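You operate a simulated robot arm through the tools that you are given. There is no shell and no other tool.

You are at the controls of a simulated robot arm. One attempt, no reset.

JOB
Empty the red bucket into the wooden tray and stir the rice till it stops steaming.
Fine: use the blue-grip paddle; put bucket and paddle back; then the blue clip goes on the tray's long side.

Only the result counts: the job must be done as asked and must still hold three seconds after the hand-in. Knocking over, shifting, dropping, spilling or breaking anything else fails it.

ROBOT AND FRAMES
A 6-joint arm with a two-finger gripper, fixed in place. Base frame: the origin is on the floor under the middle of its stand, x ahead of it, y to its left, z up; the work surface is at about z = 500. Lengths are in mm, angles in degrees, forces in N, time in s.
It reaches about 1572 mm from its shoulder. Its first joint turns from -166.0 to 166.0 degrees. Payload 2.45 kg.
Tool frame: the origin (TCP) lies between the finger pads and is the grasp point; the fingertips stand 20 mm ahead of it; z points along the fingers, y is the line along which they close. The gripper opens to 140 mm; its body begins 168 mm behind the TCP.
Orientation is that of the tool frame in the base frame, as a unit quaternion [x, y, z, w]. With the fingers straight down and closing along the base's y, the tool's x points along the base's -x, its y along +y and its z along -z.

CONTROLS
- The arm moves only by the tool step_arm. Its argument "targets" is one flat list of numbers, 7 for each row, row after row: the shift along the tool's x, y, z in mm, then the turn, a rotation vector about the tool's x, y, z in degrees, then the closure in counts, from 0 (fully open) to 255 (shut). In form: [x, y, z, ax, ay, az, fingers, x, y, z, ax, ay, az, fingers, ...]. A call has 1 to 20 rows; each row shifts and turns the commanded pose from where the row before left it, along the tool's axes as they then stand. Rows are played at 5 a second. More than 50 mm and 8.6 degrees between two rows, or a gripper value outside its range, and nothing of the call is played. Where a pose cannot be reached the arm comes as near as it can. A force on the tool above 40 N (or 10 N above the force at the start of the call, whichever is more), or a blocked arm, ends the call early, and 0.2 s more pass. The fingers move at their own pace (about 45 mm/s each) and stop on an object; they squeeze with about 29 N. The grip force told is the motor's: it shows also when the fingers shut on nothing. Time passes only in rows, and 0.2 s behind the last, so rows that do not move let the fingers close. The reply holds the time, the measured pose of the TCP, the force on the tool along the base axes, the opening and the grip force, in the units named above and with some noise, with the torque about the TCP (base axes, N m) and any sound that the robot's microphone picked up.
- Cameras (640 x 400 px; columns grow to the right, rows downward): "scene" is fixed at [217.7, 500.8, 1287.6]; the picture's right is [-0.79, -0.61, 0.00], its down [-0.31, 0.40, -0.86] and it looks along [0.53, -0.68, -0.51] (base axes); focal length 221 px, centre (320, 200). "wrist" rides on the gripper at [78, 11, -209] in the tool frame; the picture's right is [-0.14, 0.99, 0.00], its down [-0.92, -0.13, -0.37] and it looks along [-0.36, -0.05, 0.93] (tool axes); focal length 280 px, centre (320, 200). There is no depth. A picture from a camera that has moved, and an enlarged one, comes with that camera's place and axes in the base frame and with its lens.
- grab_frame(camera): a new picture of that camera. It takes no simulated time.
- close_up(camera, box): a new picture of the part [left, top, right, bottom] of that camera's present view, enlarged. It takes no simulated time.
- hand_in(): hands the job in; it is judged then, once.

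Places have to be worked out from the pictures, the camera data and where the tool is seen. Open the gripper and draw the arm clear of the work before you hand the job in, unless the task says otherwise.

The tools are called after "Call:" as name(argument=value, ...) on one line, values as JSON. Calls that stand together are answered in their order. step_arm: Moves the arm, as the interface text tells. Its arguments: {"type":"object","properties":{"targets":{"type":"array"}},"required":["targets"]} The other tools are called the same way: grab_frame (camera) takes a picture; close_up (camera, box) takes an enlarged picture of a part of a camera's view; hand_in () hands the job in.

At the start:

```text
time_s: 0.0
ee_pos: [811.9, -93.2, 1245.5]
orientation: [-0.001, 1.0, 0.0, 0.0]
contact_force: [0.0, -0.2, -0.4]
ft_torque: [-0.01, 0.01, 0.02]
grip_width: 139.8
grasp_force: 0.1
```

scene: 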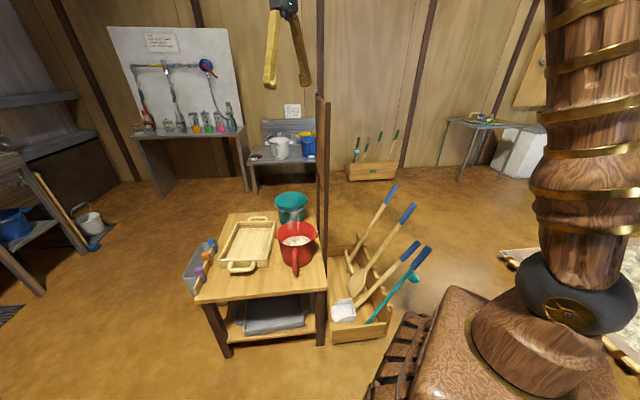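
wrist: 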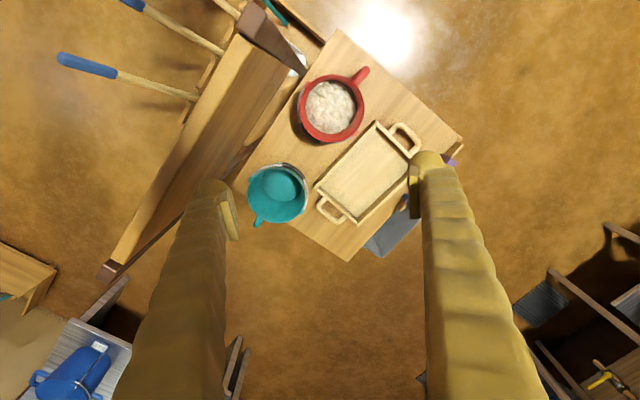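

I start by enlarging the views of the work table, the tools and the clip bin, to judge where things are before moving.

Call:
close_up(camera="scene", box=[170, 170, 350, 300])

Call:
close_up(camera="scene", box=[310, 170, 450, 350])

Call:
close_up(camera="wrist", box=[220, 20, 480, 270])

Call:
close_up(camera="wrist", box=[40, 0, 340, 200])

Call:
close_up(camera="scene", box=[180, 230, 230, 300])

Call:
close_up(camera="scene", box=[270, 90, 320, 140])

```text
3.08 times, centred on (260, 235) of scene
camera zoom: at [217.7, 500.8, 1287.6], right [-0.79, -0.61, 0.0], down [-0.31, 0.4, -0.86], along [0.53, -0.68, -0.51], focal length 680 px, centre (505, 92)
```

zoom: 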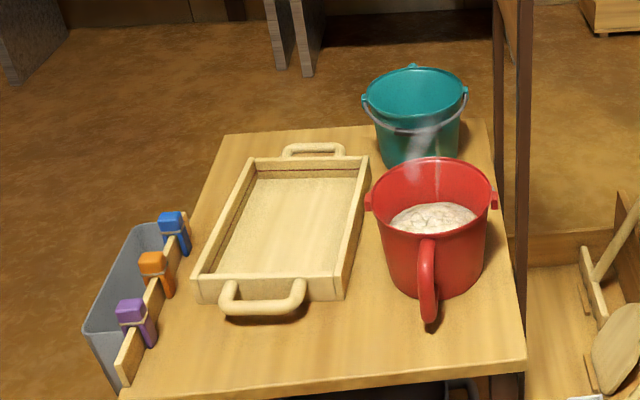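

```text
2.22 times, centred on (380, 260) of scene
camera zoom: at [217.7, 500.8, 1287.6], right [-0.79, -0.61, 0.0], down [-0.31, 0.4, -0.86], along [0.53, -0.68, -0.51], focal length 491 px, centre (187, 67)
```

zoom: 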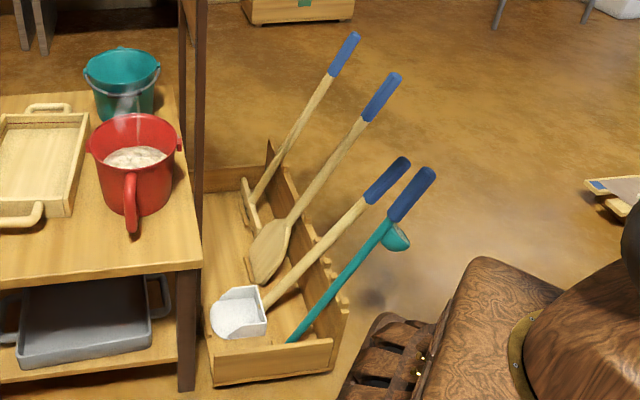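

```text
1.60 times, centred on (350, 145) of wrist
camera zoom: at [733.4, -82.6, 1453.4], right [0.14, 0.99, 0.0], down [0.92, -0.13, 0.37], along [0.36, -0.05, -0.93], focal length 449 px, centre (272, 288)
```

zoom: 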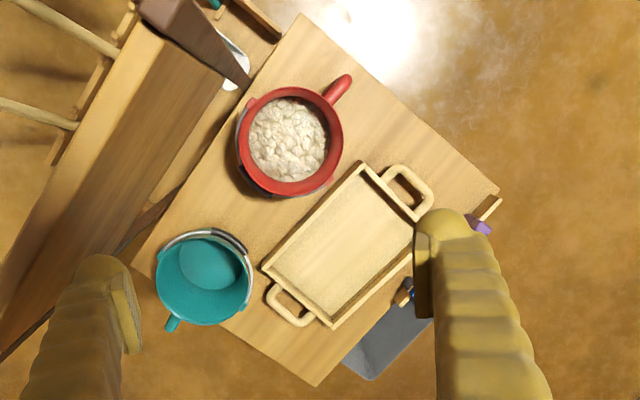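

```text
2.00 times, centred on (190, 100) of wrist
camera zoom: at [733.4, -82.6, 1453.4], right [0.14, 0.99, 0.0], down [0.92, -0.13, 0.37], along [0.36, -0.05, -0.93], focal length 561 px, centre (580, 400)
```

zoom: 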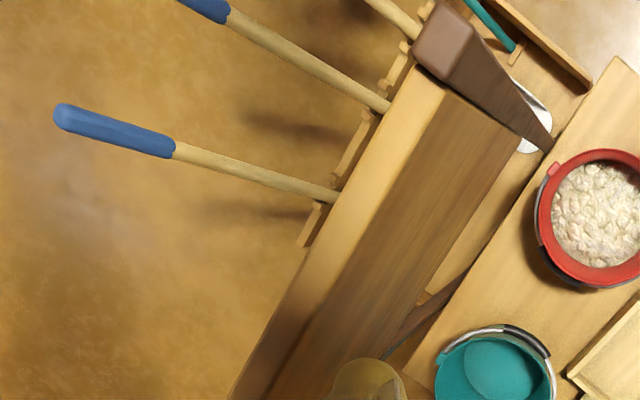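

```text
5.71 times, centred on (205, 265) of scene
camera zoom: at [217.7, 500.8, 1287.6], right [-0.79, -0.61, 0.0], down [-0.31, 0.4, -0.86], along [0.53, -0.68, -0.51], focal length 1264 px, centre (977, -171)
```

zoom: 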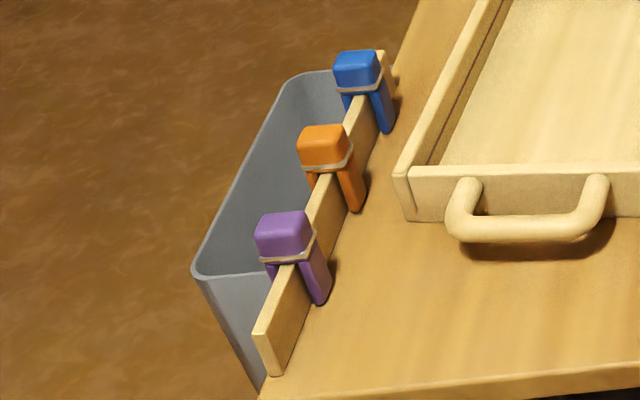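

```text
8.00 times, centred on (295, 115) of scene
camera zoom: at [217.7, 500.8, 1287.6], right [-0.79, -0.61, 0.0], down [-0.31, 0.4, -0.86], along [0.53, -0.68, -0.51], focal length 1769 px, centre (520, 880)
```

zoom: 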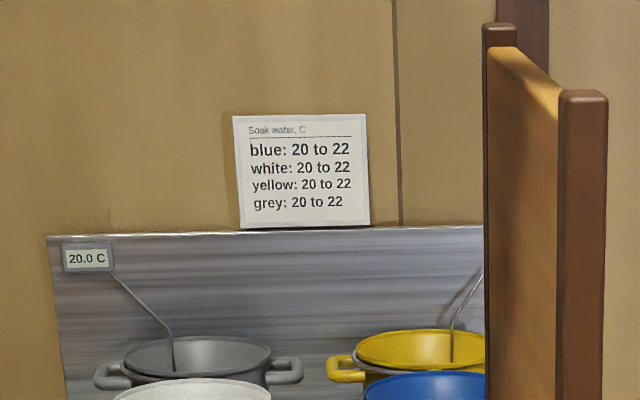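

The bucket sits at about (784, -57) with its rim near z = 652. Its handle points toward (-0.65, 0.75). A tall partition, top near z = 1190, stands between the table and the tool rack. I turn the gripper 135° where it is, well above everything, so it lines up with the table and the wrist camera sees the handle side.

Call:
step_arm(targets=[0, 0, -10, 0, 0, -8.4375, 0, 0, 0, -10, 0, 0, -8.4375, 0, 0, 0, -10, 0, 0, -8.4375, 0, 0, 0, -10, 0, 0, -8.4375, 0, 0, 0, 0, 0, 0, -8.4375, 0, 0, 0, 0, 0, 0, -8.4375, 0, 0, 0, 0, 0, 0, -8.4375, 0, 0, 0, 0, 0, 0, -8.4375, 0, 0, 0, 0, 0, 0, -8.4375, 0, 0, 0, 0, 0, 0, -8.4375, 0, 0, 0, 0, 0, 0, -8.4375, 0, 0, 0, 0, 0, 0, -8.4375, 0, 0, 0, 0, 0, 0, -8.4375, 0, 0, 0, 0, 0, 0, -8.4375, 0, 0, 0, 0, 0, 0, -8.4375, 0, 0, 0, 0, 0, 0, -8.4375, 0])

```text
time_s: 3.4
ee_pos: [811.0, -92.3, 1285.6]
orientation: [0.924, -0.382, 0.0, 0.001]
contact_force: [1.4, 0.6, 0.4]
ft_torque: [0.0, 0.01, -0.04]
grip_width: 140.2
grasp_force: 0.0
```

The turn worked: tool x now points along (0.71, -0.71). I take a wrist picture.

Call:
grab_frame(camera="wrist")

Call:
grab_frame(camera="scene")

```text
taken
camera wrist: at [859.2, -156.6, 1493.5], right [-0.8, -0.6, 0.0], down [-0.56, 0.74, 0.37], along [-0.22, 0.29, -0.93], focal length 280 px, centre (320, 200)
```

wrist: 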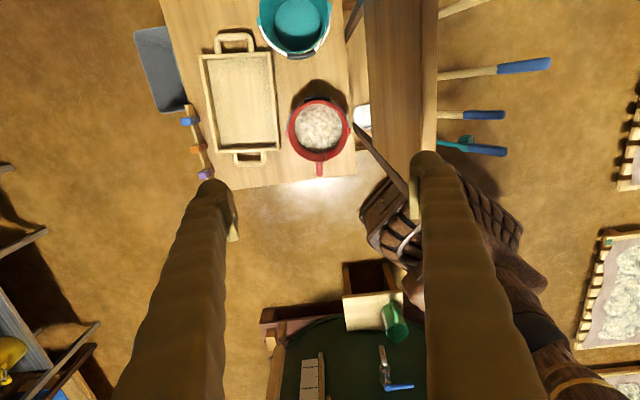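

```text
taken
```

scene: 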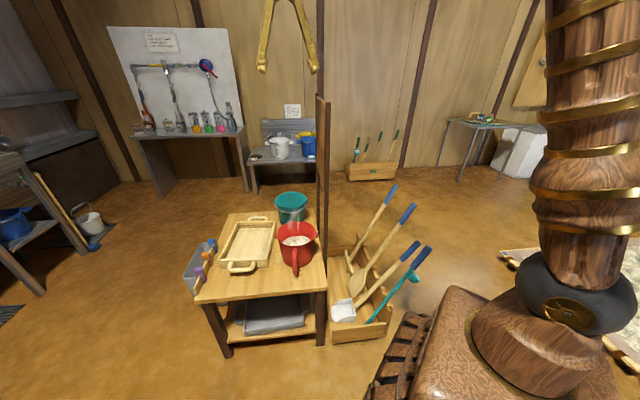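

I enlarge the table region to measure the tray, bucket and clips from straight above.

Call:
close_up(camera="wrist", box=[120, 0, 370, 195])

Call:
close_up(camera="wrist", box=[270, 80, 370, 180])

Call:
close_up(camera="wrist", box=[160, 90, 240, 190])

Call:
close_up(camera="wrist", box=[350, 0, 560, 200])

```text
2.05 times, centred on (245, 98) of wrist
camera zoom: at [859.2, -156.6, 1493.5], right [-0.8, -0.6, 0.0], down [-0.56, 0.74, 0.37], along [-0.22, 0.29, -0.93], focal length 575 px, centre (474, 410)
```

zoom: 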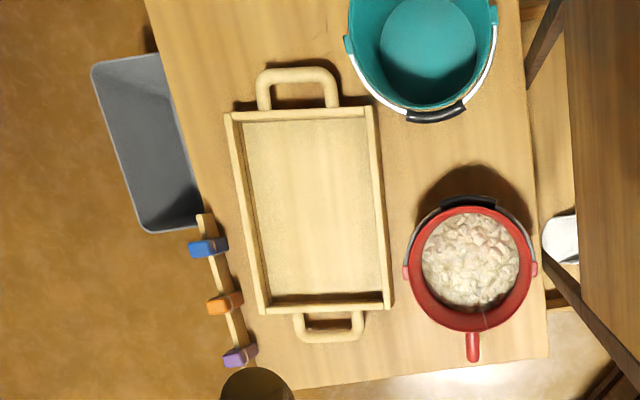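

```text
4.00 times, centred on (320, 130) of wrist
camera zoom: at [859.2, -156.6, 1493.5], right [-0.8, -0.6, 0.0], down [-0.56, 0.74, 0.37], along [-0.22, 0.29, -0.93], focal length 1122 px, centre (320, 480)
```

zoom: 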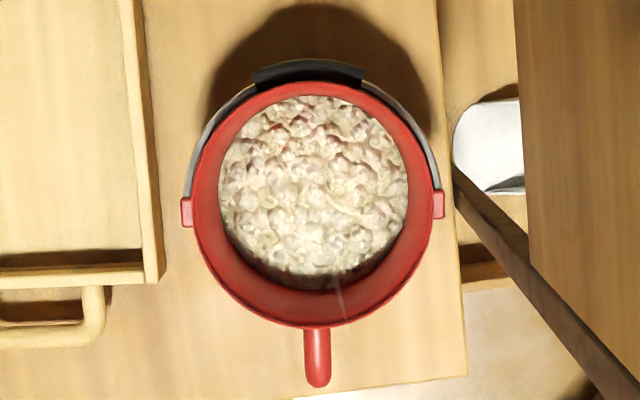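

```text
4.00 times, centred on (200, 140) of wrist
camera zoom: at [859.2, -156.6, 1493.5], right [-0.8, -0.6, 0.0], down [-0.56, 0.74, 0.37], along [-0.22, 0.29, -0.93], focal length 1122 px, centre (800, 440)
```

zoom: 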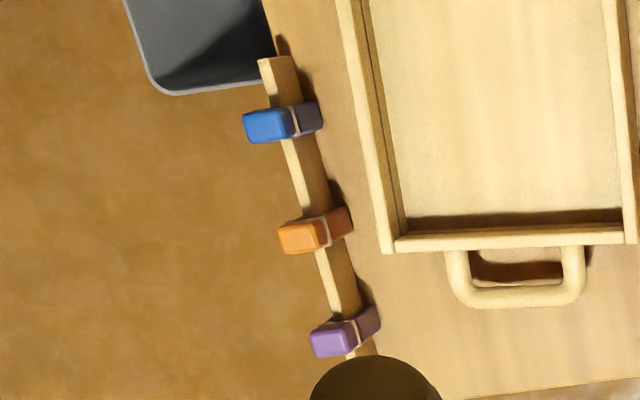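

```text
2.00 times, centred on (455, 100) of wrist
camera zoom: at [859.2, -156.6, 1493.5], right [-0.8, -0.6, 0.0], down [-0.56, 0.74, 0.37], along [-0.22, 0.29, -0.93], focal length 561 px, centre (50, 400)
```

zoom: 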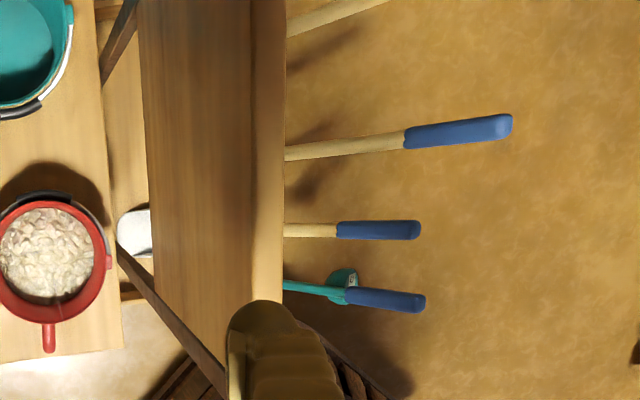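

From above, the bucket centre is near (790, -63), and the handle points along about 127.5°, with its outer end near (703, 52). The tray centre is near (1031, 30), with its long axis at about -51°. I back off in front of the handle, staying high, and pitch the gripper to horizontal so I can look at the handle.

Call:
step_arm(targets=[0, 0, 0, 0, 0, 7.3, 0, -36, -1, 20, 0, 0, 0, 0, -36, -1, 32, 0, 0, 0, 0, -36, -1, 32, 0, 0, 0, 0, -36, -1, 32, 0, 0, 0, 0, -36, -1, 32, 0, 0, 0, 0, -36, -1, 32, 0, 0, 0, 0, -36, -1, 32, 0, 0, 0, 0, -36, -1, 32, 0, 0, 0, 0, -36, -1, 32, 0, 0, 0, 0])

Call:
step_arm(targets=[0, 0, 0, 0, 8.2, 0, 0, 0, 0, 0, 0, 8.2, 0, 0, 0, 0, 0, 0, 8.2, 0, 0, 0, 0, 0, 0, 8.2, 0, 0, 0, 0, 0, 0, 8.2, 0, 0, 0, 0, 0, 0, 8.2, 0, 0, 0, 0, 0, 0, 8.2, 0, 0])

Call:
grab_frame(camera="wrist")

Call:
grab_frame(camera="scene")

```text
time_s: 5.6
ee_pos: [619.8, 170.2, 1008.2]
orientation: [0.898, -0.441, 0.0, -0.001]
contact_force: [-0.3, -0.8, 0.2]
ft_torque: [0.01, -0.01, 0.01]
grip_width: 140.0
grasp_force: 0.1
```

```text
time_s: 7.2
ee_pos: [619.9, 168.4, 1009.5]
orientation: [0.787, -0.386, 0.433, 0.211]
contact_force: [0.1, -0.4, -0.1]
ft_torque: [-0.01, 0.01, 0.01]
grip_width: 140.2
grasp_force: 0.1
```

```text
taken
camera wrist: at [529.5, 268.2, 1186.6], right [-0.83, -0.55, -0.12], down [-0.39, 0.72, -0.58], along [0.4, -0.43, -0.81], focal length 280 px, centre (320, 200)
```

wrist: 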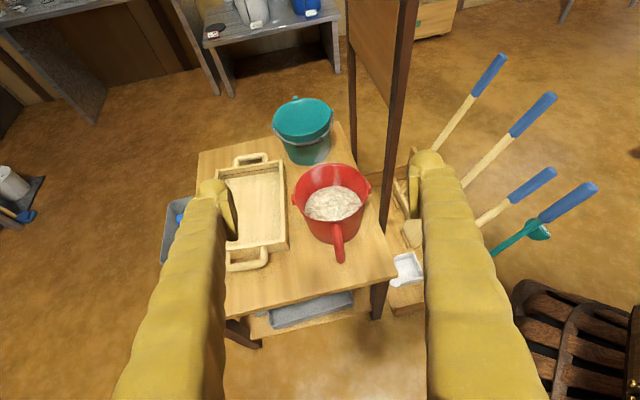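

```text
taken
```

scene: 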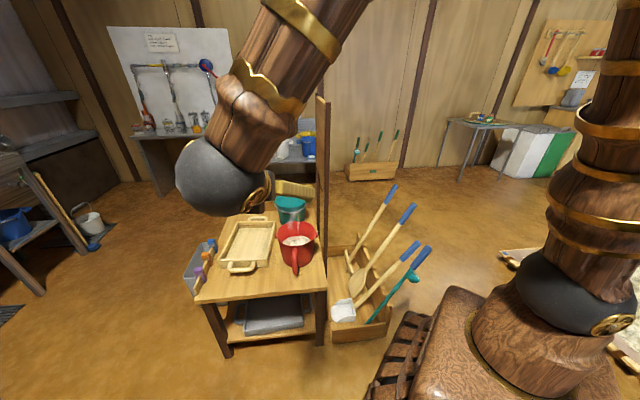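

The wrist view now shows the bucket, table and tools from the front. I enlarge the bucket handle and the tool rack.

Call:
close_up(camera="wrist", box=[270, 140, 400, 270])

Call:
close_up(camera="wrist", box=[380, 40, 620, 300])

```text
3.08 times, centred on (335, 205) of wrist
camera zoom: at [529.5, 268.2, 1186.6], right [-0.83, -0.55, -0.12], down [-0.39, 0.72, -0.58], along [0.4, -0.43, -0.81], focal length 863 px, centre (274, 185)
```

zoom: 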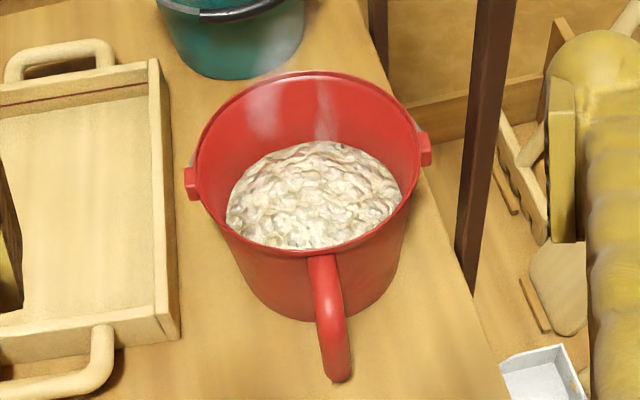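

```text
1.54 times, centred on (500, 170) of wrist
camera zoom: at [529.5, 268.2, 1186.6], right [-0.83, -0.55, -0.12], down [-0.39, 0.72, -0.58], along [0.4, -0.43, -0.81], focal length 431 px, centre (43, 246)
```

zoom: 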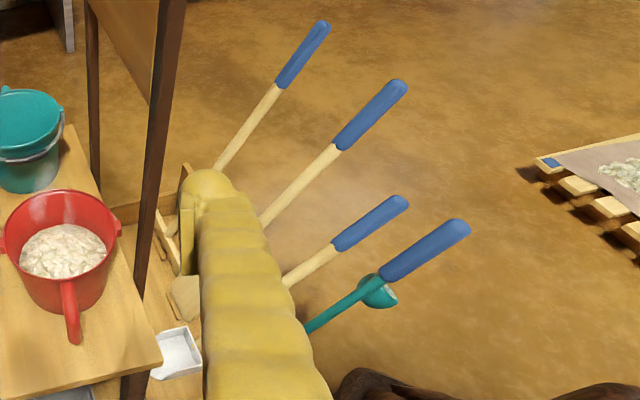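

Next I finish the pitch to horizontal and come down in front of the handle, about 150 mm back from it.

Call:
step_arm(targets=[0, 0, 0, 0, 8.15, 0, 0, 0, 0, 0, 0, 8.15, 0, 0, 0, 0, 0, 0, 8.15, 0, 0, 0, 0, 0, 0, 8.15, 0, 0, -45, 0, 0, 0, 0, 0, 0, -45, 0, 0, 0, 0, 0, 0, -45, 0, 0, 0, 0, 0, 0, -45, 0, 0, 0, 0, 0, 0, -45, 0, 0, 0, 0, 0, 0])

Call:
grab_frame(camera="wrist")

Call:
grab_frame(camera="scene")

```text
time_s: 9.2
ee_pos: [620.3, 169.1, 784.5]
orientation: [0.635, -0.311, 0.635, 0.311]
contact_force: [-0.1, 0.5, -0.3]
ft_torque: [-0.02, 0.01, -0.01]
grip_width: 140.0
grasp_force: 0.0
```

```text
taken
camera wrist: at [484.1, 327.7, 861.3], right [-0.78, -0.61, -0.14], down [-0.12, 0.37, -0.92], along [0.61, -0.7, -0.36], focal length 280 px, centre (320, 200)
```

wrist: 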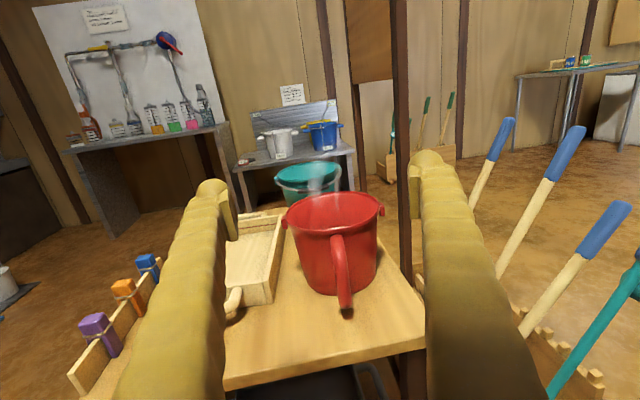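

```text
taken
```

scene: 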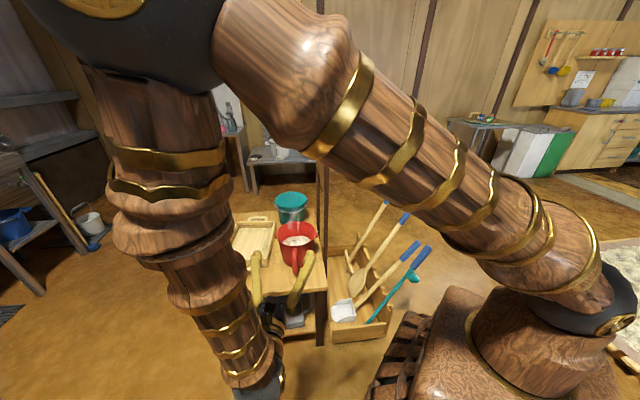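

The gripper is level and faces the handle. I enlarge the bucket, and also the clips, which show well here.

Call:
close_up(camera="wrist", box=[265, 170, 405, 320])

Call:
close_up(camera="wrist", box=[60, 230, 200, 400])

Call:
close_up(camera="wrist", box=[440, 90, 640, 400])

Call:
close_up(camera="scene", box=[320, 170, 440, 350])

```text
2.67 times, centred on (335, 245) of wrist
camera zoom: at [484.1, 327.7, 861.3], right [-0.78, -0.61, -0.14], down [-0.12, 0.37, -0.92], along [0.61, -0.7, -0.36], focal length 748 px, centre (280, 80)
```

zoom: 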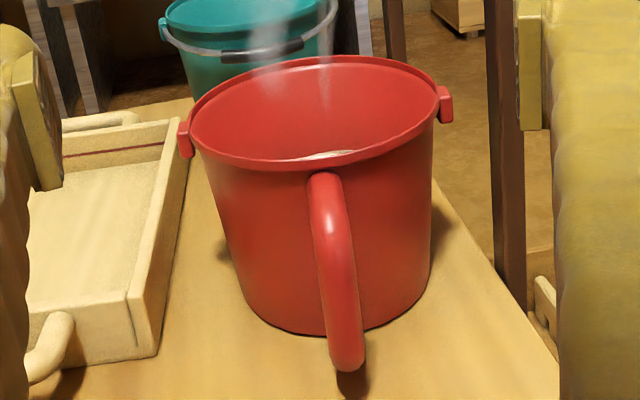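

```text
2.35 times, centred on (130, 315) of wrist
camera zoom: at [484.1, 327.7, 861.3], right [-0.78, -0.61, -0.14], down [-0.12, 0.37, -0.92], along [0.61, -0.7, -0.36], focal length 660 px, centre (767, -71)
```

zoom: 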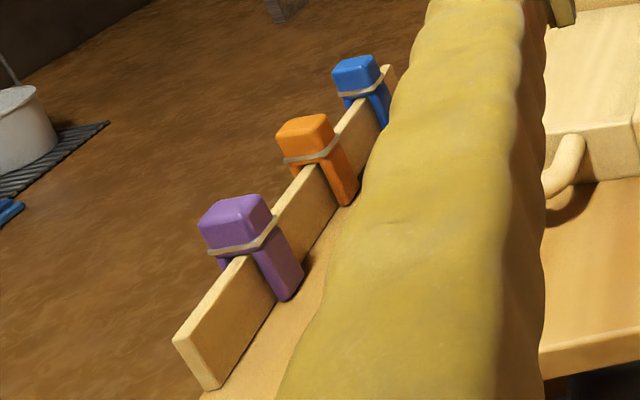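

```text
1.29 times, centred on (540, 245) of wrist
camera zoom: at [484.1, 327.7, 861.3], right [-0.78, -0.61, -0.14], down [-0.12, 0.37, -0.92], along [0.61, -0.7, -0.36], focal length 362 px, centre (36, 142)
```

zoom: 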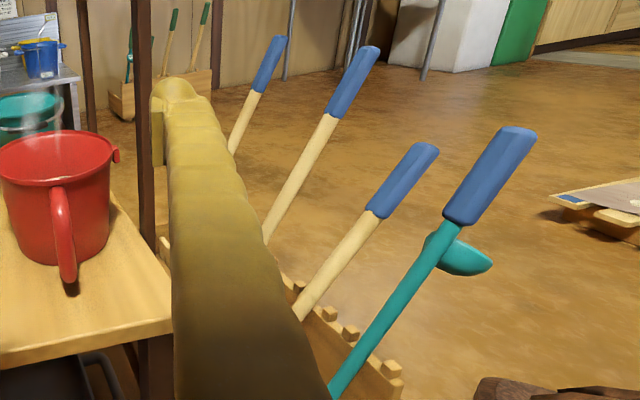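

```text
2.22 times, centred on (380, 260) of scene
camera zoom: at [217.7, 500.8, 1287.6], right [-0.79, -0.61, 0.0], down [-0.31, 0.4, -0.86], along [0.53, -0.68, -0.51], focal length 491 px, centre (187, 67)
```

zoom: 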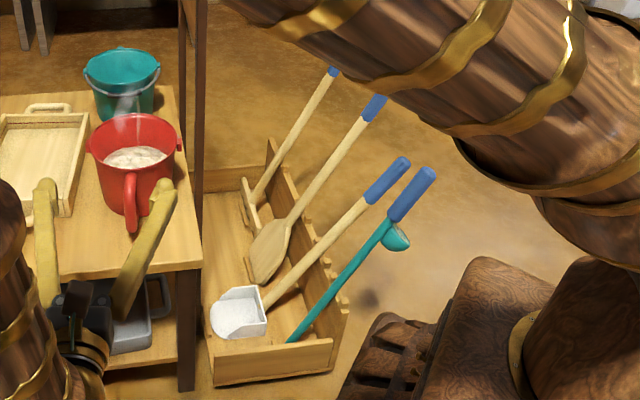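

I judge the handle's upright bar to run from z≈540 to 640 at about (705, 54), roughly 150 mm ahead of the tool. I come down to z≈622, partly close the fingers, and look again.

Call:
step_arm(targets=[-40, 1, 0, 0, 0, 0, 60, -40, 1, 0, 0, 0, 0, 90, -40, 1, 0, 0, 0, 0, 90, -42, 1, 0, 0, 0, 0, 90, 0, 0, 0, 0, 0, 0, 90])

Call:
grab_frame(camera="wrist")

Call:
close_up(camera="wrist", box=[220, 120, 430, 280])

Call:
grab_frame(camera="scene")

```text
time_s: 10.4
ee_pos: [618.6, 166.4, 622.4]
orientation: [0.635, -0.311, 0.635, 0.311]
contact_force: [-0.2, -0.4, 0.2]
ft_torque: [0.02, -0.01, 0.02]
grip_width: 90.8
grasp_force: 0.1
```

```text
taken
camera wrist: at [480.7, 325.2, 699.1], right [-0.78, -0.61, -0.14], down [-0.12, 0.37, -0.92], along [0.61, -0.7, -0.37], focal length 280 px, centre (320, 200)
```

wrist: 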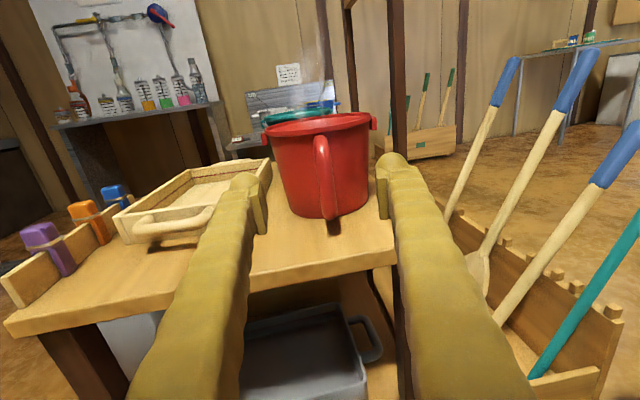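

```text
2.50 times, centred on (325, 200) of wrist
camera zoom: at [480.7, 325.2, 699.1], right [-0.78, -0.61, -0.14], down [-0.12, 0.37, -0.92], along [0.61, -0.7, -0.37], focal length 701 px, centre (308, 200)
```

zoom: 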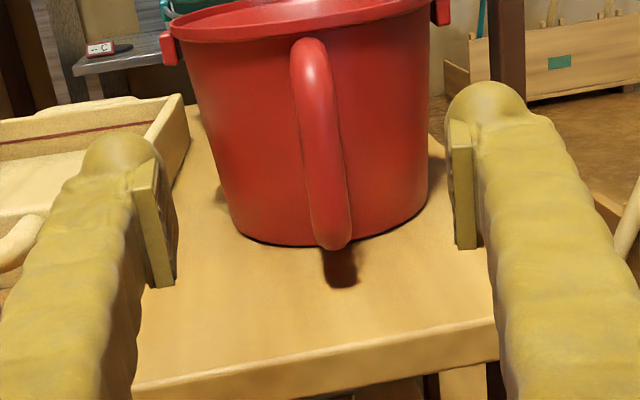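

```text
taken
```

scene: 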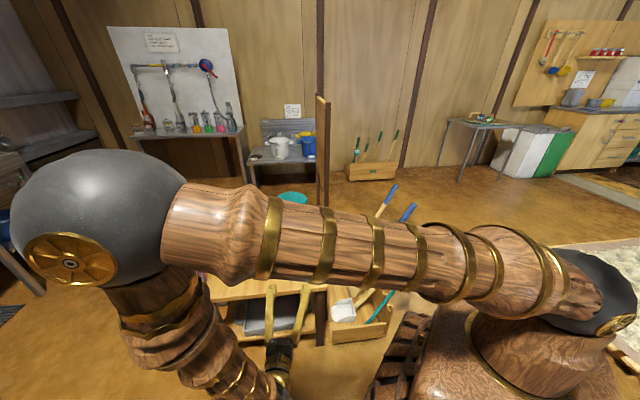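

Two views put the bar's centre about 162 mm ahead of the tool and almost centred, with the handle's top branch near z≈630. I advance 168 mm, straddling the upper corner of the handle, and close.

Call:
step_arm(targets=[0, 0.5, 40, 0, 0, 0, 90, 0, 0.5, 40, 0, 0, 0, 90, 0, 0.4, 40, 0, 0, 0, 90, 0, 0, 30, 0, 0, 0, 90, 0, 0, 18, 0, 0, 0, 90, 0, 0, 0, 0, 0, 0, 90])

Call:
grab_frame(camera="wrist")

```text
time_s: 11.8
ee_pos: [719.8, 32.6, 622.8]
orientation: [0.635, -0.312, 0.635, 0.311]
contact_force: [-0.8, -0.6, -0.4]
ft_torque: [0.02, 0.01, 0.05]
grip_width: 90.5
grasp_force: 0.0
```

```text
taken
camera wrist: at [583.4, 190.3, 700.1], right [-0.78, -0.61, -0.14], down [-0.12, 0.37, -0.92], along [0.61, -0.7, -0.36], focal length 280 px, centre (320, 200)
```

wrist: 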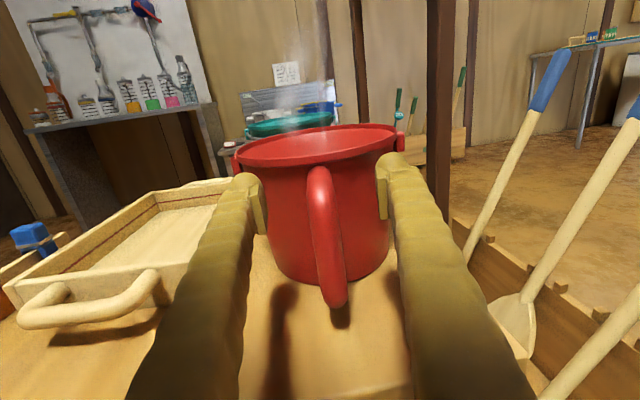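

The bar sits between the pads, centred, with its top about 20 mm above the tool point. I close the fingers and hold.

Call:
step_arm(targets=[0, 0, 0, 0, 0, 0, 160, 0, 0, 0, 0, 0, 0, 200, 0, 0, 0, 0, 0, 0, 255, 0, 0, 0, 0, 0, 0, 255, 0, 0, 0, 0, 0, 0, 255, 0, 0, 0, 0, 0, 0, 255, 0, 0, 0, 0, 0, 0, 255, 0, 0, 0, 0, 0, 0, 255])

Call:
grab_frame(camera="wrist")

```text
time_s: 13.6
ee_pos: [719.8, 31.9, 623.2]
orientation: [0.635, -0.311, 0.635, 0.311]
contact_force: [-2.9, -1.1, 0.9]
ft_torque: [0.02, -0.04, 0.01]
grip_width: 20.7
grasp_force: 28.9
```

```text
taken
camera wrist: at [583.2, 190.4, 700.1], right [-0.78, -0.61, -0.14], down [-0.12, 0.37, -0.92], along [0.61, -0.7, -0.36], focal length 280 px, centre (320, 200)
```

wrist: 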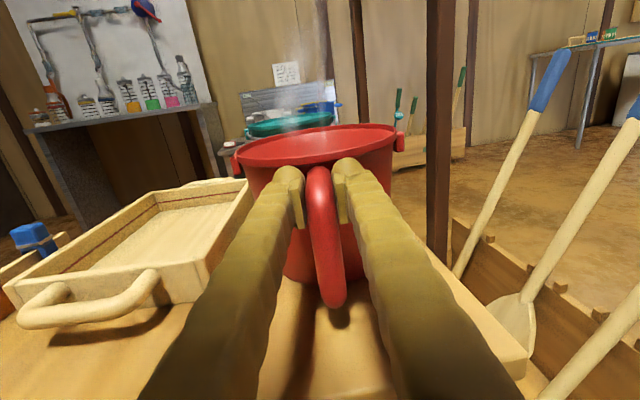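

The grip holds at 20.7 mm with 29 N. I lift a little and check for droop.

Call:
step_arm(targets=[5, 0, 0, 0, 0, 0, 255, 10, 0, 0, 0, 0, 0, 255, 10, 0, 0, 0, 0, 0, 255, 0, 0, 0, 0, 0, 0, 255])

Call:
grab_frame(camera="wrist")

```text
time_s: 14.6
ee_pos: [720.5, 32.9, 647.1]
orientation: [0.634, -0.312, 0.635, 0.312]
contact_force: [1.7, 0.5, 5.1]
ft_torque: [0.18, 0.16, 0.1]
grip_width: 18.2
grasp_force: 28.8
```

```text
taken
camera wrist: at [583.0, 191.0, 724.6], right [-0.78, -0.61, -0.14], down [-0.12, 0.37, -0.92], along [0.61, -0.7, -0.36], focal length 280 px, centre (320, 200)
```

wrist: 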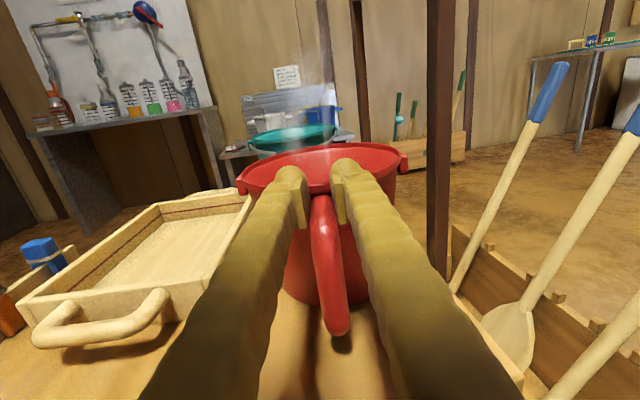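

The handle has moved down between the fingers and the opening changed to 18.2 mm, so it may be slipping. I look closely before doing anything.

Call:
close_up(camera="wrist", box=[220, 120, 430, 360])

Call:
close_up(camera="scene", box=[230, 180, 350, 340])

```text
1.67 times, centred on (325, 240) of wrist
camera zoom: at [583.0, 191.0, 724.6], right [-0.78, -0.61, -0.14], down [-0.12, 0.37, -0.92], along [0.61, -0.7, -0.36], focal length 467 px, centre (312, 133)
```

zoom: 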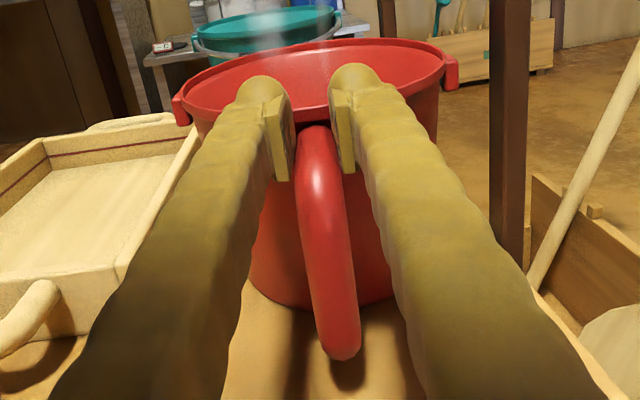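

```text
2.50 times, centred on (290, 260) of scene
camera zoom: at [217.7, 500.8, 1287.6], right [-0.79, -0.61, 0.0], down [-0.31, 0.4, -0.86], along [0.53, -0.68, -0.51], focal length 553 px, centre (395, 50)
```

zoom: 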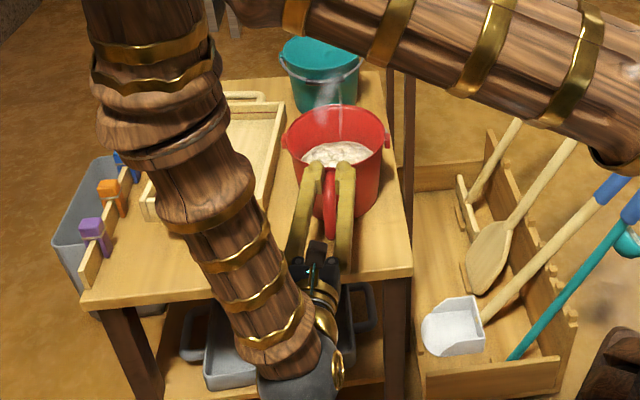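

The bucket stayed on the table: the pads slid up to the rounded top of the handle. I open a little, go down to the straight middle of the bar at z≈588, grip there, and test the lift in small steps while watching the force.

Call:
step_arm(targets=[0, 0, 0, 0, 0, 0, 170, 0, 0, 0, 0, 0, 0, 150, 0, 0, 0, 0, 0, 0, 150, -20, 0, 0, 0, 0, 0, 150, -20, 0, 0, 0, 0, 0, 150, -19, 0, 0, 0, 0, 0, 150, 0, 0, 0, 0, 0, 0, 150])

Call:
grab_frame(camera="wrist")

```text
time_s: 16.2
ee_pos: [719.7, 32.8, 588.7]
orientation: [0.635, -0.311, 0.635, 0.311]
contact_force: [0.3, 0.2, 0.0]
ft_torque: [-0.01, -0.02, -0.01]
grip_width: 57.5
grasp_force: 0.1
```

```text
taken
camera wrist: at [582.0, 190.7, 665.6], right [-0.78, -0.61, -0.14], down [-0.12, 0.37, -0.92], along [0.61, -0.7, -0.36], focal length 280 px, centre (320, 200)
```

wrist: 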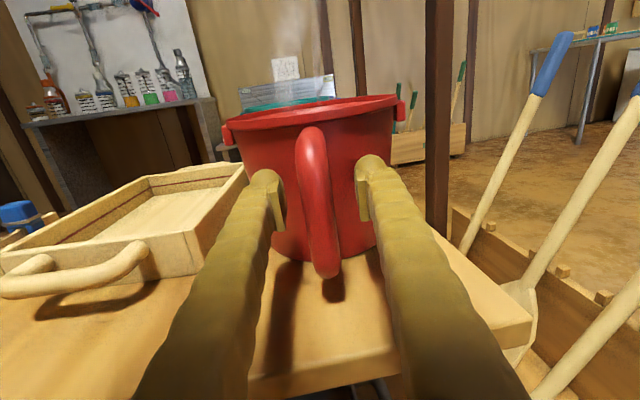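

The bar is centred and spans about z = 525 to 643. I back off 5 mm to centre it on the pads, close, and lift in small steps.

Call:
step_arm(targets=[0, 0, -5, 0, 0, 0, 150, 0, 0, 0, 0, 0, 0, 200, 0, 0, 0, 0, 0, 0, 255, 0, 0, 0, 0, 0, 0, 255, 0, 0, 0, 0, 0, 0, 255, 0, 0, 0, 0, 0, 0, 255, 0, 0, 0, 0, 0, 0, 255])

Call:
step_arm(targets=[2, 0, 0, 0, 0, 0, 255, 0, 0, 0, 0, 0, 0, 255])

Call:
step_arm(targets=[2, 0, 0, 0, 0, 0, 255, 0, 0, 0, 0, 0, 0, 255])

Call:
grab_frame(camera="wrist")

```text
time_s: 17.8
ee_pos: [715.3, 36.5, 587.8]
orientation: [0.635, -0.313, 0.634, 0.312]
contact_force: [2.8, 0.3, 1.7]
ft_torque: [0.09, 0.05, -0.05]
grip_width: 16.3
grasp_force: 29.1
```

```text
time_s: 18.4
ee_pos: [715.0, 37.3, 589.4]
orientation: [0.635, -0.311, 0.635, 0.312]
contact_force: [-0.3, -1.1, -0.2]
ft_torque: [0.62, 0.49, 0.0]
grip_width: 16.7
grasp_force: 29.2
```

```text
time_s: 19.0
ee_pos: [715.3, 36.1, 592.9]
orientation: [0.635, -0.311, 0.635, 0.311]
contact_force: [0.4, -0.3, 0.1]
ft_torque: [0.42, 0.34, 0.0]
grip_width: 16.5
grasp_force: 29.3
```

```text
taken
camera wrist: at [579.0, 194.6, 669.6], right [-0.78, -0.61, -0.14], down [-0.12, 0.37, -0.92], along [0.61, -0.7, -0.36], focal length 280 px, centre (320, 200)
```

wrist: 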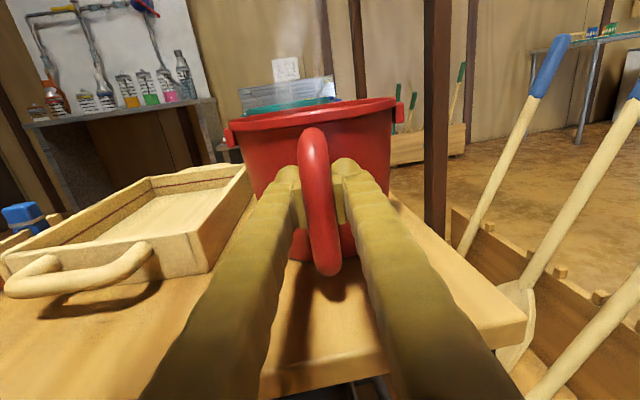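

The torque shows the handle is now carrying load (about 0.6 to 0.8 N m) without visible slip. I lift another 8 mm and compare.

Call:
step_arm(targets=[3, 0, 0, 0, 0, 0, 255, 3, 0, 0, 0, 0, 0, 255, 2, 0, 0, 0, 0, 0, 255, 0, 0, 0, 0, 0, 0, 255])

Call:
close_up(camera="wrist", box=[215, 80, 425, 300])

Call:
close_up(camera="scene", box=[250, 180, 350, 300])

```text
time_s: 20.0
ee_pos: [716.0, 36.3, 601.6]
orientation: [0.635, -0.311, 0.635, 0.311]
contact_force: [1.4, -0.9, -9.1]
ft_torque: [0.49, 0.39, -0.02]
grip_width: 16.5
grasp_force: 29.0
```

```text
1.82 times, centred on (320, 190) of wrist
camera zoom: at [579.4, 194.8, 677.6], right [-0.78, -0.61, -0.14], down [-0.12, 0.37, -0.92], along [0.61, -0.7, -0.37], focal length 510 px, centre (320, 218)
```

zoom: 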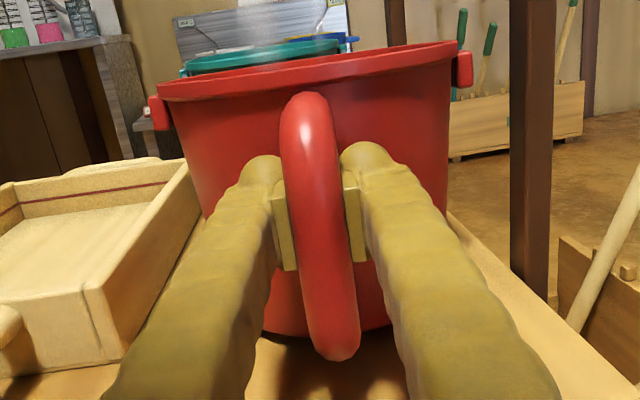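

```text
3.33 times, centred on (300, 240) of scene
camera zoom: at [217.7, 500.8, 1287.6], right [-0.79, -0.61, 0.0], down [-0.31, 0.4, -0.86], along [0.53, -0.68, -0.51], focal length 737 px, centre (387, 67)
```

zoom: 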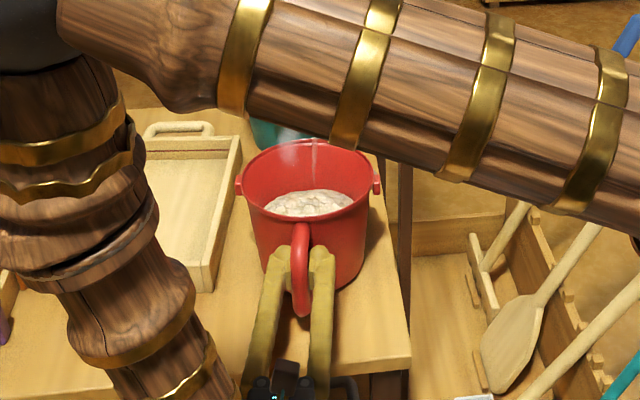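

The force reads -9 N, so the bucket is lifting and the pads have not slid. I lift another 12 mm and check tilt and load.

Call:
step_arm(targets=[4, 0, 0, 0, 0, 0, 255, 4, 0, 0, 0, 0, 0, 255, 4, 0, 0, 0, 0, 0, 255, 0, 0, 0, 0, 0, 0, 255])

Call:
close_up(camera="wrist", box=[215, 80, 425, 300])

Call:
close_up(camera="scene", box=[250, 180, 350, 300])

```text
time_s: 21.0
ee_pos: [717.3, 37.1, 613.2]
orientation: [0.635, -0.312, 0.635, 0.311]
contact_force: [0.9, -1.1, -7.0]
ft_torque: [0.2, 0.15, 0.03]
grip_width: 16.6
grasp_force: 29.1
```

```text
1.82 times, centred on (320, 190) of wrist
camera zoom: at [579.5, 194.8, 689.7], right [-0.78, -0.61, -0.14], down [-0.12, 0.37, -0.92], along [0.61, -0.7, -0.36], focal length 510 px, centre (320, 218)
```

zoom: 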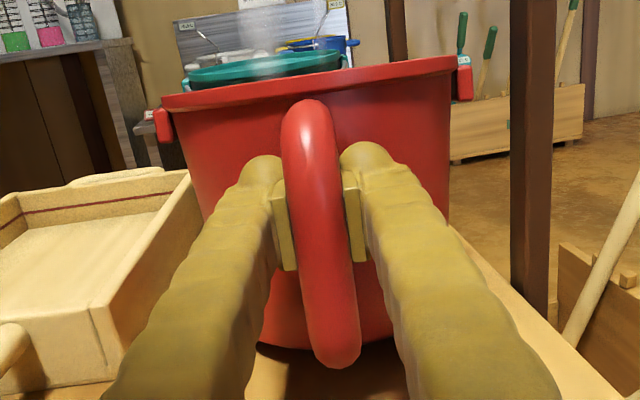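

```text
3.33 times, centred on (300, 240) of scene
camera zoom: at [217.7, 500.8, 1287.6], right [-0.79, -0.61, 0.0], down [-0.31, 0.4, -0.86], along [0.53, -0.68, -0.51], focal length 737 px, centre (387, 67)
```

zoom: 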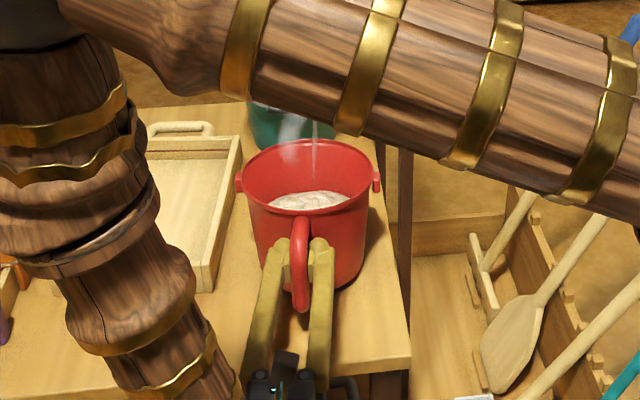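

The rim now looks edge-on, so the bucket is pivoting in the grip: its far edge stays down and the pads cannot hold its weight level. I set it back down, release, and think about a better hold.

Call:
step_arm(targets=[-5, 0, 0, 0, 0, 0, 255, -5, 0, 0, 0, 0, 0, 255, -5, 0, 0, 0, 0, 0, 255, -5, 0, 0, 0, 0, 0, 255, -4, 0, 0, 0, 0, 0, 255, 0, 0, 0, 0, 0, 0, 255])

Call:
step_arm(targets=[0, 0, 0, 0, 0, 0, 200, 0, 0, 0, 0, 0, 0, 180, 0, 0, 0, 0, 0, 0, 160, 0, 0, 0, 0, 0, 0, 150])

Call:
grab_frame(camera="wrist")

Call:
close_up(camera="scene", box=[240, 190, 340, 350])

```text
time_s: 22.4
ee_pos: [716.7, 37.2, 588.4]
orientation: [0.635, -0.311, 0.635, 0.311]
contact_force: [-5.0, 3.4, 22.8]
ft_torque: [0.17, 0.12, 0.01]
grip_width: 16.7
grasp_force: 28.7
```

```text
time_s: 23.4
ee_pos: [715.9, 35.8, 588.7]
orientation: [0.635, -0.312, 0.635, 0.311]
contact_force: [1.5, 0.6, -1.0]
ft_torque: [0.02, -0.01, 0.01]
grip_width: 57.9
grasp_force: 0.1
```

```text
taken
camera wrist: at [579.2, 194.7, 665.2], right [-0.78, -0.61, -0.14], down [-0.12, 0.37, -0.92], along [0.61, -0.7, -0.37], focal length 280 px, centre (320, 200)
```

wrist: 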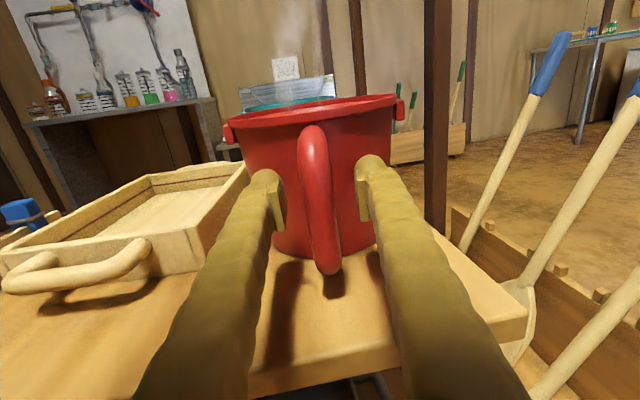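

```text
2.50 times, centred on (290, 270) of scene
camera zoom: at [217.7, 500.8, 1287.6], right [-0.79, -0.61, 0.0], down [-0.31, 0.4, -0.86], along [0.53, -0.68, -0.51], focal length 553 px, centre (395, 25)
```

zoom: 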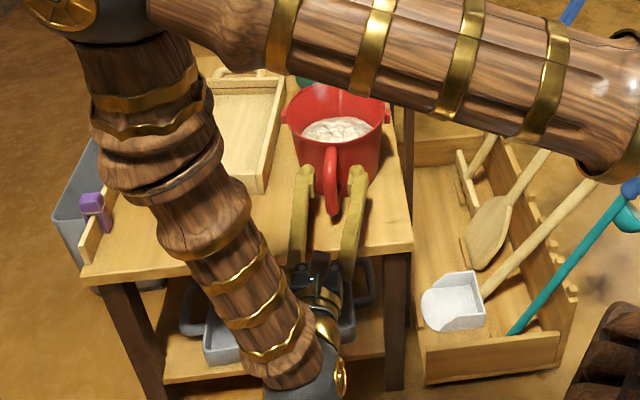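

The bucket is back down flat on the table and looks unchanged. I enlarge the fingertips and the handle to learn their real sizes before choosing another hold.

Call:
close_up(camera="wrist", box=[220, 80, 420, 290])

Call:
close_up(camera="scene", box=[275, 210, 345, 330])

```text
1.90 times, centred on (320, 185) of wrist
camera zoom: at [579.2, 194.7, 665.2], right [-0.78, -0.61, -0.14], down [-0.12, 0.37, -0.92], along [0.61, -0.7, -0.37], focal length 534 px, centre (320, 229)
```

zoom: 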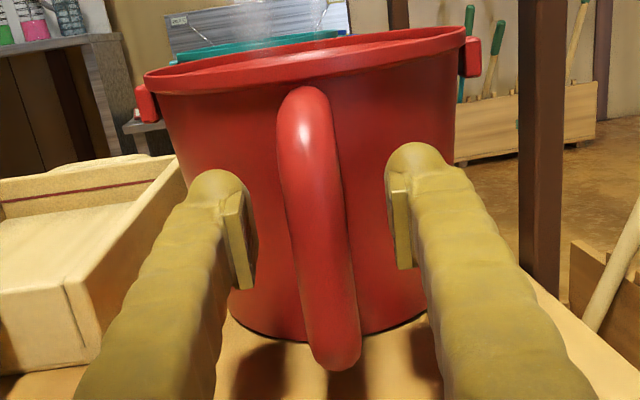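

```text
3.33 times, centred on (310, 270) of scene
camera zoom: at [217.7, 500.8, 1287.6], right [-0.79, -0.61, 0.0], down [-0.31, 0.4, -0.86], along [0.53, -0.68, -0.51], focal length 737 px, centre (353, -33)
```

zoom: 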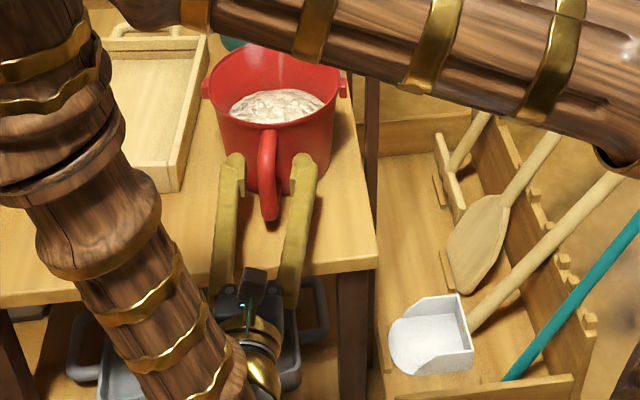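

From the readings I work out a bucket weight of about 16.5 N. That is too much torque for the handle, which is 130 mm off-centre.

A better hold is one finger inside and one outside the bucket wall, with the hand pointing down and the fingers deep below the rim. I will grip the free stretch of rim between the handle and the left lug. When tipped, the bucket then hangs from the inner finger. I back off the handle and rise.

Call:
step_arm(targets=[0, 0, -40, 0, 0, 0, 150, 0, 0, -45, 0, 0, 0, 100, 0, 0, -45, 0, 0, 0, 60, 0, 0, -20, 0, 0, 0, 0, 45, 0, 0, 0, 0, 0, 0, 48, 0, 0, 0, 0, 0, 0, 48, 0, 0, 0, 0, 0, 0, 48, 0, 0, 0, 0, 0, 0, 48, 0, 0, 0, 0, 0, 0, 48, 0, 0, 0, 0, 0, 0, 48, 0, 0, 0, 0, 0, 0, 48, 0, 0, 0, 0, 0, 0])

Call:
step_arm(targets=[0, 0, 0, 0, -8.2, 0, 0, 0, 0, 0, 0, -8.2, 0, 0, 0, 0, 0, 0, -8.2, 0, 0, 0, 0, 0, 0, -8.2, 0, 0, 0, 0, 0, 0, -8.2, 0, 0, 0, 0, 0, 0, -8.2, 0, 0, 0, 0, 0, 0, -8.2, 0, 0, 0, 0, 0, 0, -8.2, 0, 0, 0, 0, 0, 0, -8.2, 0, 0, 0, 0, 0, 0, -8.2, 0, 0, 0, 0, 0, 0, -8.0, 0, 0])

```text
time_s: 26.0
ee_pos: [625.1, 154.8, 968.5]
orientation: [0.635, -0.311, 0.635, 0.311]
contact_force: [-0.6, 0.0, 0.9]
ft_torque: [0.0, 0.03, 0.03]
grip_width: 140.1
grasp_force: 0.0
```

```text
time_s: 28.4
ee_pos: [625.1, 155.1, 969.4]
orientation: [0.898, -0.44, 0.0, 0.0]
contact_force: [-0.1, -0.6, 0.1]
ft_torque: [-0.01, -0.02, -0.02]
grip_width: 140.2
grasp_force: 0.0
```

Now I yaw back by 135° so the fingers will close along about azimuth 83°, then check the pose.

Call:
step_arm(targets=[0, 0, 0, 0, 0, 8.44, 0, 0, 0, 0, 0, 0, 8.44, 0, 0, 0, 0, 0, 0, 8.44, 0, 0, 0, 0, 0, 0, 8.44, 0, 0, 0, 0, 0, 0, 8.44, 0, 0, 0, 0, 0, 0, 8.44, 0, 0, 0, 0, 0, 0, 8.44, 0, 0, 0, 0, 0, 0, 8.44, 0, 0, 0, 0, 0, 0, 8.44, 0, 0, 0, 0, 0, 0, 8.44, 0, 0, 0, 0, 0, 0, 8.44, 0, 0, 0, 0, 0, 0, 8.44, 0, 0, 0, 0, 0, 0, 8.44, 0, 0, 0, 0, 0, 0, 8.44, 0, 0, 0, 0, 0, 0, 8.44, 0, 0, 0, 0, 0, 0, 8.44, 0])

```text
time_s: 31.8
ee_pos: [624.2, 155.0, 968.7]
orientation: [0.065, 0.998, 0.0, 0.0]
contact_force: [0.1, -0.6, 0.4]
ft_torque: [0.0, 0.0, -0.04]
grip_width: 139.7
grasp_force: 0.0
```

The orientation is right. I move over the bucket for an overhead measurement.

Call:
step_arm(targets=[-27.5, -31.7, 23.8, 0, 0, 0, 0, -27.5, -31.7, 23.8, 0, 0, 0, 0, -27.5, -31.7, 23.8, 0, 0, 0, 0, -27.5, -31.7, 23.8, 0, 0, 0, 0, -27.5, -31.7, 23.8, 0, 0, 0, 0, 0, 0, 0, 0, 0, 0, 0])

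Call:
grab_frame(camera="wrist")

Call:
grab_frame(camera="scene")

```text
time_s: 33.2
ee_pos: [741.7, -19.9, 849.0]
orientation: [0.063, 0.998, 0.0, 0.0]
contact_force: [-0.2, -0.6, 0.4]
ft_torque: [-0.03, 0.02, 0.01]
grip_width: 140.0
grasp_force: 0.2
```

```text
taken
camera wrist: at [665.0, 0.3, 1057.6], right [0.26, 0.96, 0.0], down [0.9, -0.24, 0.37], along [0.36, -0.1, -0.93], focal length 280 px, centre (320, 200)
```

wrist: 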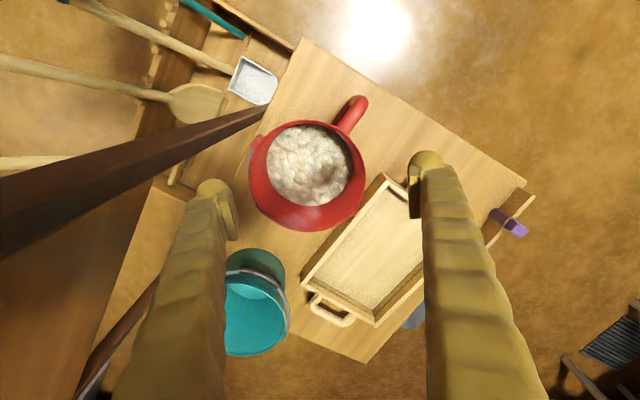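

```text
taken
```

scene: 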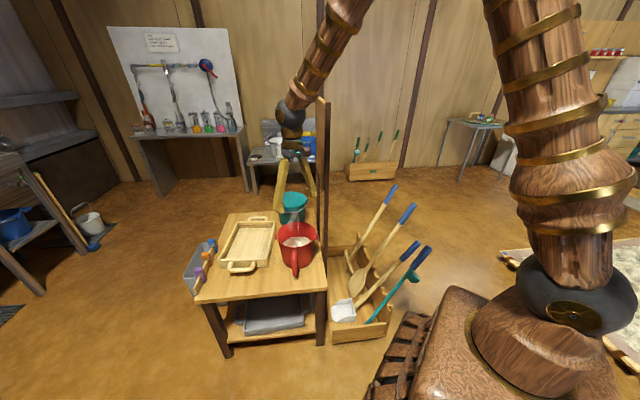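

I enlarge the bucket to measure it and to check the bail, which I no longer see on the far rim.

Call:
close_up(camera="wrist", box=[230, 80, 390, 250])

Call:
close_up(camera="scene", box=[240, 180, 330, 290])

```text
2.35 times, centred on (310, 165) of wrist
camera zoom: at [665.0, 0.3, 1057.6], right [0.26, 0.96, 0.0], down [0.9, -0.24, 0.37], along [0.36, -0.1, -0.93], focal length 660 px, centre (344, 282)
```

zoom: 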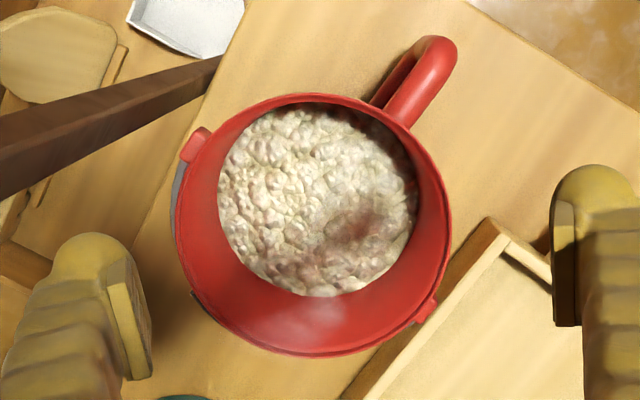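

```text
3.64 times, centred on (285, 235) of scene
camera zoom: at [217.7, 500.8, 1287.6], right [-0.79, -0.61, 0.0], down [-0.31, 0.4, -0.86], along [0.53, -0.68, -0.51], focal length 804 px, centre (447, 73)
```

zoom: 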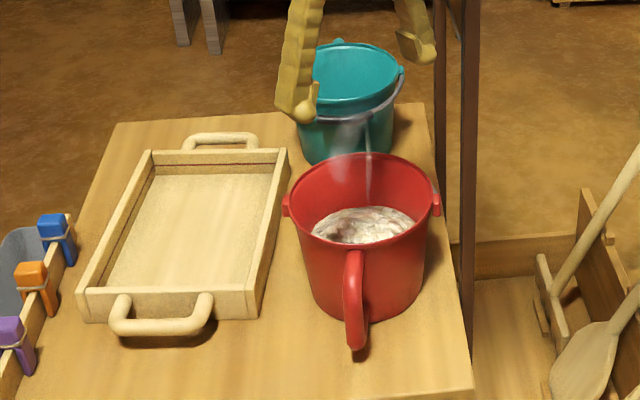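

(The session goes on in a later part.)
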